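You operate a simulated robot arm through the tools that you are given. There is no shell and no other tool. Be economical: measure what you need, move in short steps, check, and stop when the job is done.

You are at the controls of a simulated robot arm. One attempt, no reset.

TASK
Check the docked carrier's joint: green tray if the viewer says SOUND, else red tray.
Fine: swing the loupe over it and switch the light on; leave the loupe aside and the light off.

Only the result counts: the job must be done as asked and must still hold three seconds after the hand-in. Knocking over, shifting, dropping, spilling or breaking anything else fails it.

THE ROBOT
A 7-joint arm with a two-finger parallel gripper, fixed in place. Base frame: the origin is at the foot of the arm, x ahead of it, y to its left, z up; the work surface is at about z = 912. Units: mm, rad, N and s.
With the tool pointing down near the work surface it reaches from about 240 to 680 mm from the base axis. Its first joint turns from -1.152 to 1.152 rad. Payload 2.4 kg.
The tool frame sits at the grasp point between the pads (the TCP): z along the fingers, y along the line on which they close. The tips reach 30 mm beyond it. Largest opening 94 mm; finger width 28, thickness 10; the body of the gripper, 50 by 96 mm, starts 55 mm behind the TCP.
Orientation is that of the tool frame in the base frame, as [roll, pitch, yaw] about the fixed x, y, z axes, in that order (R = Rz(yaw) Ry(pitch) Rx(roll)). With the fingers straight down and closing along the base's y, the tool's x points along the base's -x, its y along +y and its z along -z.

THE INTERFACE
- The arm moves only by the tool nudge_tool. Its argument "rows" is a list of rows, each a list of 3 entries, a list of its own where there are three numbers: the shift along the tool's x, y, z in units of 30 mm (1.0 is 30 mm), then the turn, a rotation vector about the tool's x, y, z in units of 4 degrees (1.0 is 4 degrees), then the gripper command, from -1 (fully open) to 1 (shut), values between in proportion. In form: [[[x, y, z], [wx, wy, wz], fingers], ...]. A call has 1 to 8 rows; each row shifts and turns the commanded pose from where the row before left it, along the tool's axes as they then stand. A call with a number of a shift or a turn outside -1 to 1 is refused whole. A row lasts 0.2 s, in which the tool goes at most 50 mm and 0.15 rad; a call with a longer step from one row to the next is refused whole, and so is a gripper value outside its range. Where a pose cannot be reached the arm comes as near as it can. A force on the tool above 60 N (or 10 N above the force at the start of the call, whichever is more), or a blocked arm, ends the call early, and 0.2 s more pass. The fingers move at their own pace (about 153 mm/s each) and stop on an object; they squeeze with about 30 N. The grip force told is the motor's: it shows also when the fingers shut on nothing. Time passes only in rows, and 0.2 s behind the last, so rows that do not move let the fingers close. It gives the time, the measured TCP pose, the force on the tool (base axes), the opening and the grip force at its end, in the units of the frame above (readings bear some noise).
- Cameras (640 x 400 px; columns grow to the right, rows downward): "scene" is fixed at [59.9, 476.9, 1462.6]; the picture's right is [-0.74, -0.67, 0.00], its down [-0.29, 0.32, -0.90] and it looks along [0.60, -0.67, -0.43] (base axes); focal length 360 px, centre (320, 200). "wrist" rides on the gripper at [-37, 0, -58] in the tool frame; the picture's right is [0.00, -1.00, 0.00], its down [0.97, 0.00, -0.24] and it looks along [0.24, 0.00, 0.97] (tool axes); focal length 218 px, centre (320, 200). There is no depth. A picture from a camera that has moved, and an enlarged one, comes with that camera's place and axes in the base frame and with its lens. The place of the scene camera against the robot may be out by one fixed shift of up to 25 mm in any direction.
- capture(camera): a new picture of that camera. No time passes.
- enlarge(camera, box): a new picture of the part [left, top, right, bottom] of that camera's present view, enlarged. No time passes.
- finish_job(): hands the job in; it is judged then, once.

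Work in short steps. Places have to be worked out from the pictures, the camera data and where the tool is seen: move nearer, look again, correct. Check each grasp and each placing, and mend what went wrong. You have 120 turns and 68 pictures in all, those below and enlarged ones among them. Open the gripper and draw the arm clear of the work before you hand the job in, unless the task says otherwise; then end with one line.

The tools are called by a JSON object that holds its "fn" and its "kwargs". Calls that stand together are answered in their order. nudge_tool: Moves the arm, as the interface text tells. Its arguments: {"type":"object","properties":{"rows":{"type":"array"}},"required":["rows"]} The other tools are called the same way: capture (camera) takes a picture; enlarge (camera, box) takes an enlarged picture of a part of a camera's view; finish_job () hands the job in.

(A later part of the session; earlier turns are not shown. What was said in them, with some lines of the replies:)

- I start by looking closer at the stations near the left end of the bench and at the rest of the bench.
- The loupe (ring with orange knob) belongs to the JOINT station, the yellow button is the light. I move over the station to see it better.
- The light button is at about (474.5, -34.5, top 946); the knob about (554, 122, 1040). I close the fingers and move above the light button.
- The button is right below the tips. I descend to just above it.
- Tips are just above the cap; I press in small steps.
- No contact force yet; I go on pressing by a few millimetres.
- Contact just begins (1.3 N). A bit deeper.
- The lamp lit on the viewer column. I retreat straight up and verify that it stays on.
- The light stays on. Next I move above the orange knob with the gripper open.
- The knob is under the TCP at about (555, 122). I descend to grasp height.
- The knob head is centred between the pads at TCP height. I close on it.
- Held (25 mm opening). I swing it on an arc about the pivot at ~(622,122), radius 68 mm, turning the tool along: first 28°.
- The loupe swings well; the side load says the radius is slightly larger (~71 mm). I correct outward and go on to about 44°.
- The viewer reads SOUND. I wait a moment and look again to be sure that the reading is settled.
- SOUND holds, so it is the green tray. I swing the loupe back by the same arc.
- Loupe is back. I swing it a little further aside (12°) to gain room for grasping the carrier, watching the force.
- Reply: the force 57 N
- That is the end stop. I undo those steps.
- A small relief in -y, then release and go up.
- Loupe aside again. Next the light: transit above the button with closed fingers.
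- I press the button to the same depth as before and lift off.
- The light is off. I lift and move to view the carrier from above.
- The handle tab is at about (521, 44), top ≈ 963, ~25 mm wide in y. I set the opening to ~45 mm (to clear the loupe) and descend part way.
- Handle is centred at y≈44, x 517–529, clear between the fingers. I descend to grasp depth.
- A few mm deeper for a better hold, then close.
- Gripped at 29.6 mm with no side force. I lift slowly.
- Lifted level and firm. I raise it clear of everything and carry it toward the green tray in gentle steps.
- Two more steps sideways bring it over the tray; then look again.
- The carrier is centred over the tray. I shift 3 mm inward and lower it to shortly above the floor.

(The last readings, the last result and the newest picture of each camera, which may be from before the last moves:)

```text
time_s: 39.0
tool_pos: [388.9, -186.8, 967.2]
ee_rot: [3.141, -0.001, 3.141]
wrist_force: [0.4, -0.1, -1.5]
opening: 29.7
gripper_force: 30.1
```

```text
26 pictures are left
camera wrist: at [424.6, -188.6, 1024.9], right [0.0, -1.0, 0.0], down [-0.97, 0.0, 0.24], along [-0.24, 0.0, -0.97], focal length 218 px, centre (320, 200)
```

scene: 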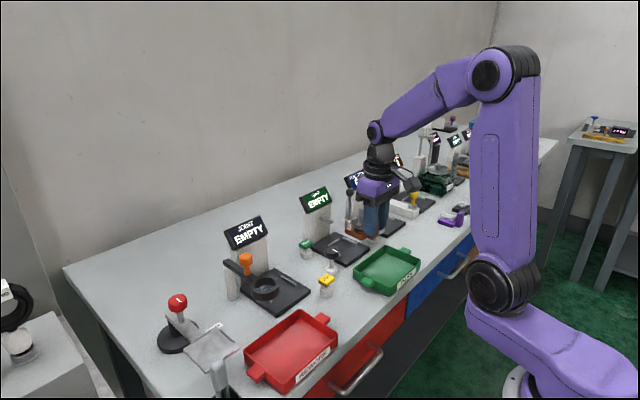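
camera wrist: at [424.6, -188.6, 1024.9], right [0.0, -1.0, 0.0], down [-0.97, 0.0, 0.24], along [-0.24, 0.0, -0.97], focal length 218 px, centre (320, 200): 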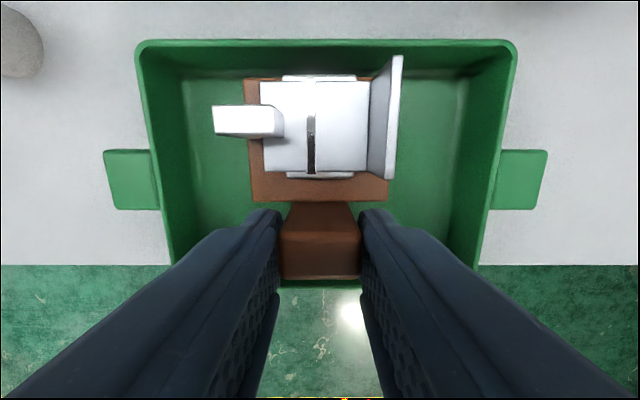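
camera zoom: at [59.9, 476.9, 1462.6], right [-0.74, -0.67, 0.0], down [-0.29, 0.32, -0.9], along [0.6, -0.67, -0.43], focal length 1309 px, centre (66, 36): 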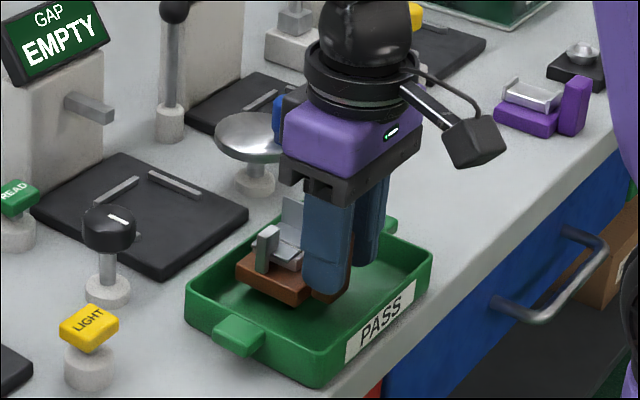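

Clear of all walls. I lower it in small steps, watching for contact force.

{"fn": "nudge_tool", "kwargs": {"rows": [[[0, 0, 0.13], [0, 0, 0], 1], [[0, 0, 0.1], [0, 0, 0], 1], [[0, 0, 0.1], [0, 0, 0], 1], [[0, 0, 0], [0, 0, 0], 1]]}}

{"fn": "enlarge", "kwargs": {"camera": "scene", "box": [350, 220, 450, 290]}}

```text
time_s: 40.0
tool_pos: [388.7, -187.4, 957.4]
ee_rot: [-3.141, -0.001, -3.141]
wrist_force: [0.1, -0.1, -1.3]
opening: 29.9
gripper_force: 29.7
```

```text
5.71 times, centred on (400, 255) of scene
camera zoom: at [59.9, 476.9, 1462.6], right [-0.74, -0.67, 0.0], down [-0.29, 0.32, -0.9], along [0.6, -0.67, -0.43], focal length 2057 px, centre (-137, -114)
```

zoom: 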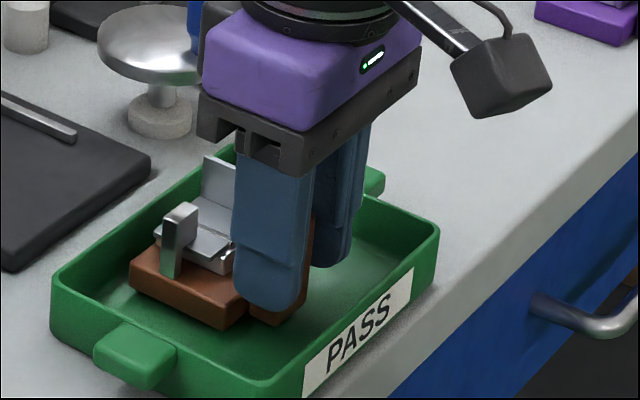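

Still hanging slightly; a few more small steps.

{"fn": "nudge_tool", "kwargs": {"rows": [[[0, 0, 0.1], [0, 0, 0], 1], [[0, 0, 0.07], [0, 0, 0], 1], [[0, 0, 0], [0, 0, 0], 1]]}}

```text
time_s: 40.8
tool_pos: [389.8, -187.6, 951.1]
ee_rot: [3.14, 0.001, 3.141]
wrist_force: [0.4, 0.6, -1.1]
opening: 29.7
gripper_force: 29.8
```

{"fn": "nudge_tool", "kwargs": {"rows": [[[0, 0, 0.07], [0, 0, 0], 1], [[0, 0, 0.06], [0, 0, 0], 1], [[0, 0, 0], [0, 0, 0], 1]]}}

{"fn": "enlarge", "kwargs": {"camera": "scene", "box": [350, 220, 450, 290]}}

```text
time_s: 41.6
tool_pos: [387.7, -189.1, 947.1]
ee_rot: [-3.138, 0.003, 3.14]
wrist_force: [-0.9, 2.5, 22.6]
opening: 29.8
gripper_force: 30.0
```

```text
5.71 times, centred on (400, 255) of scene
camera zoom: at [59.6, 477.1, 1462.5], right [-0.74, -0.67, 0.0], down [-0.29, 0.32, -0.9], along [0.6, -0.67, -0.43], focal length 2057 px, centre (-137, -114)
```

zoom: 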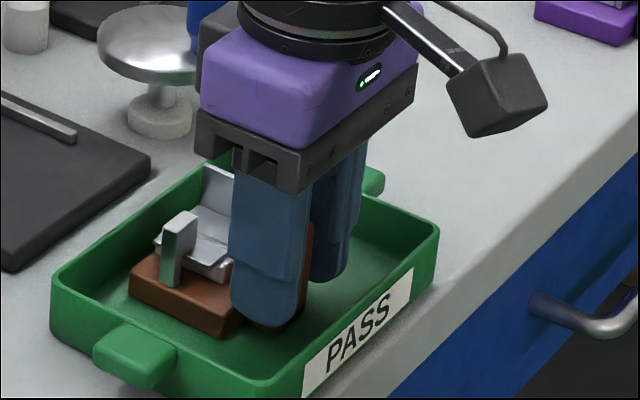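

Contact at 22.6 N: it sits on the tray floor. I relieve 1.5 mm, open partly, and lift straight up.

{"fn": "nudge_tool", "kwargs": {"rows": [[[0, 0, -0.05], [0, 0, 0], 1], [[0, 0, 0], [0, 0, 0], 0.2], [[0, 0, 0], [0, 0, 0], 0], [[0, 0, 0], [0, 0, 0], 0], [[0, 0, -0.5], [0, 0, 0], 0], [[0, 0, -1], [0, 0, 0], 0], [[0, 0, -1], [0, 0, 0], 0], [[0, 0, -1], [0, 0, 0], 0]]}}

{"fn": "nudge_tool", "kwargs": {"rows": [[[0, 0, -1], [0, 0, 0], 0], [[0, 0, -1], [0, 0, 0], -1], [[0, 0, -1], [0, 0, 0], -1], [[0, 0, -1], [0, 0, 0], -1], [[0, 0, -1], [0, 0, 0], -1], [[0, 0, -1], [0, 0, 0], -1]]}}

{"fn": "capture", "kwargs": {"camera": "wrist"}}

{"fn": "enlarge", "kwargs": {"camera": "scene", "box": [210, 190, 450, 340]}}

```text
time_s: 43.4
tool_pos: [388.5, -186.8, 1055.5]
ee_rot: [3.141, 0.001, -3.141]
wrist_force: [-0.3, -0.4, -0.1]
opening: 46.9
gripper_force: 0.0
```

```text
time_s: 44.8
tool_pos: [389.1, -189.1, 1234.5]
ee_rot: [3.142, 0.0, -3.142]
wrist_force: [-0.4, 0.3, 0.6]
opening: 94.0
gripper_force: 0.0
```

```text
23 pictures are left
camera wrist: at [426.3, -189.6, 1292.5], right [0.0, -1.0, 0.0], down [-0.97, 0.0, 0.24], along [-0.24, 0.0, -0.97], focal length 218 px, centre (320, 200)
```

wrist: 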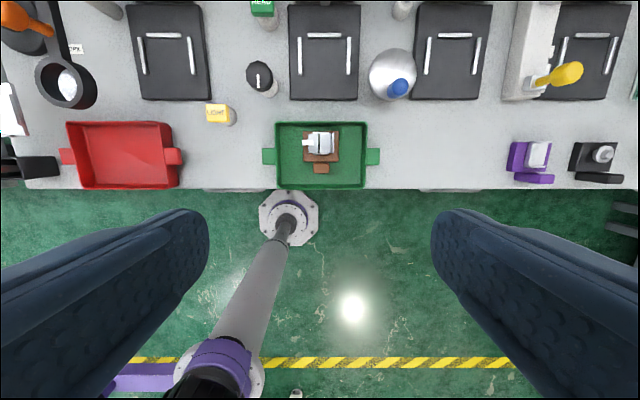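

```text
2.67 times, centred on (330, 265) of scene
camera zoom: at [59.9, 476.9, 1462.6], right [-0.74, -0.67, 0.0], down [-0.29, 0.32, -0.9], along [0.6, -0.67, -0.43], focal length 960 px, centre (293, 27)
```

zoom: 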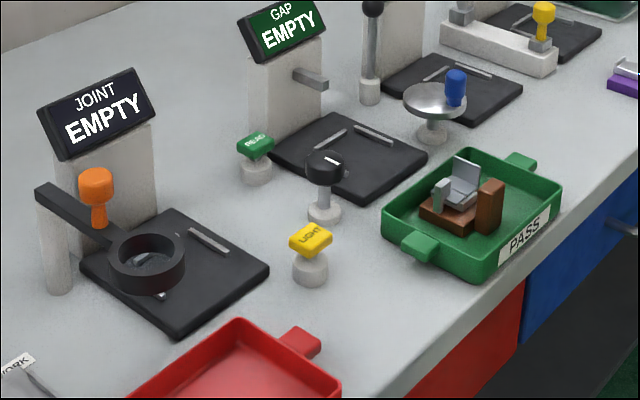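

The carrier sits flat in the green PASS tray, the loupe is aside, the light is off and the arm is clear. I hand in.

{"fn": "finish_job", "kwargs": {}}

```text
The job is handed in.
```

The viewer read SOUND, so I put the carrier in the green tray; the loupe is aside, the light is off, and the job is handed in.
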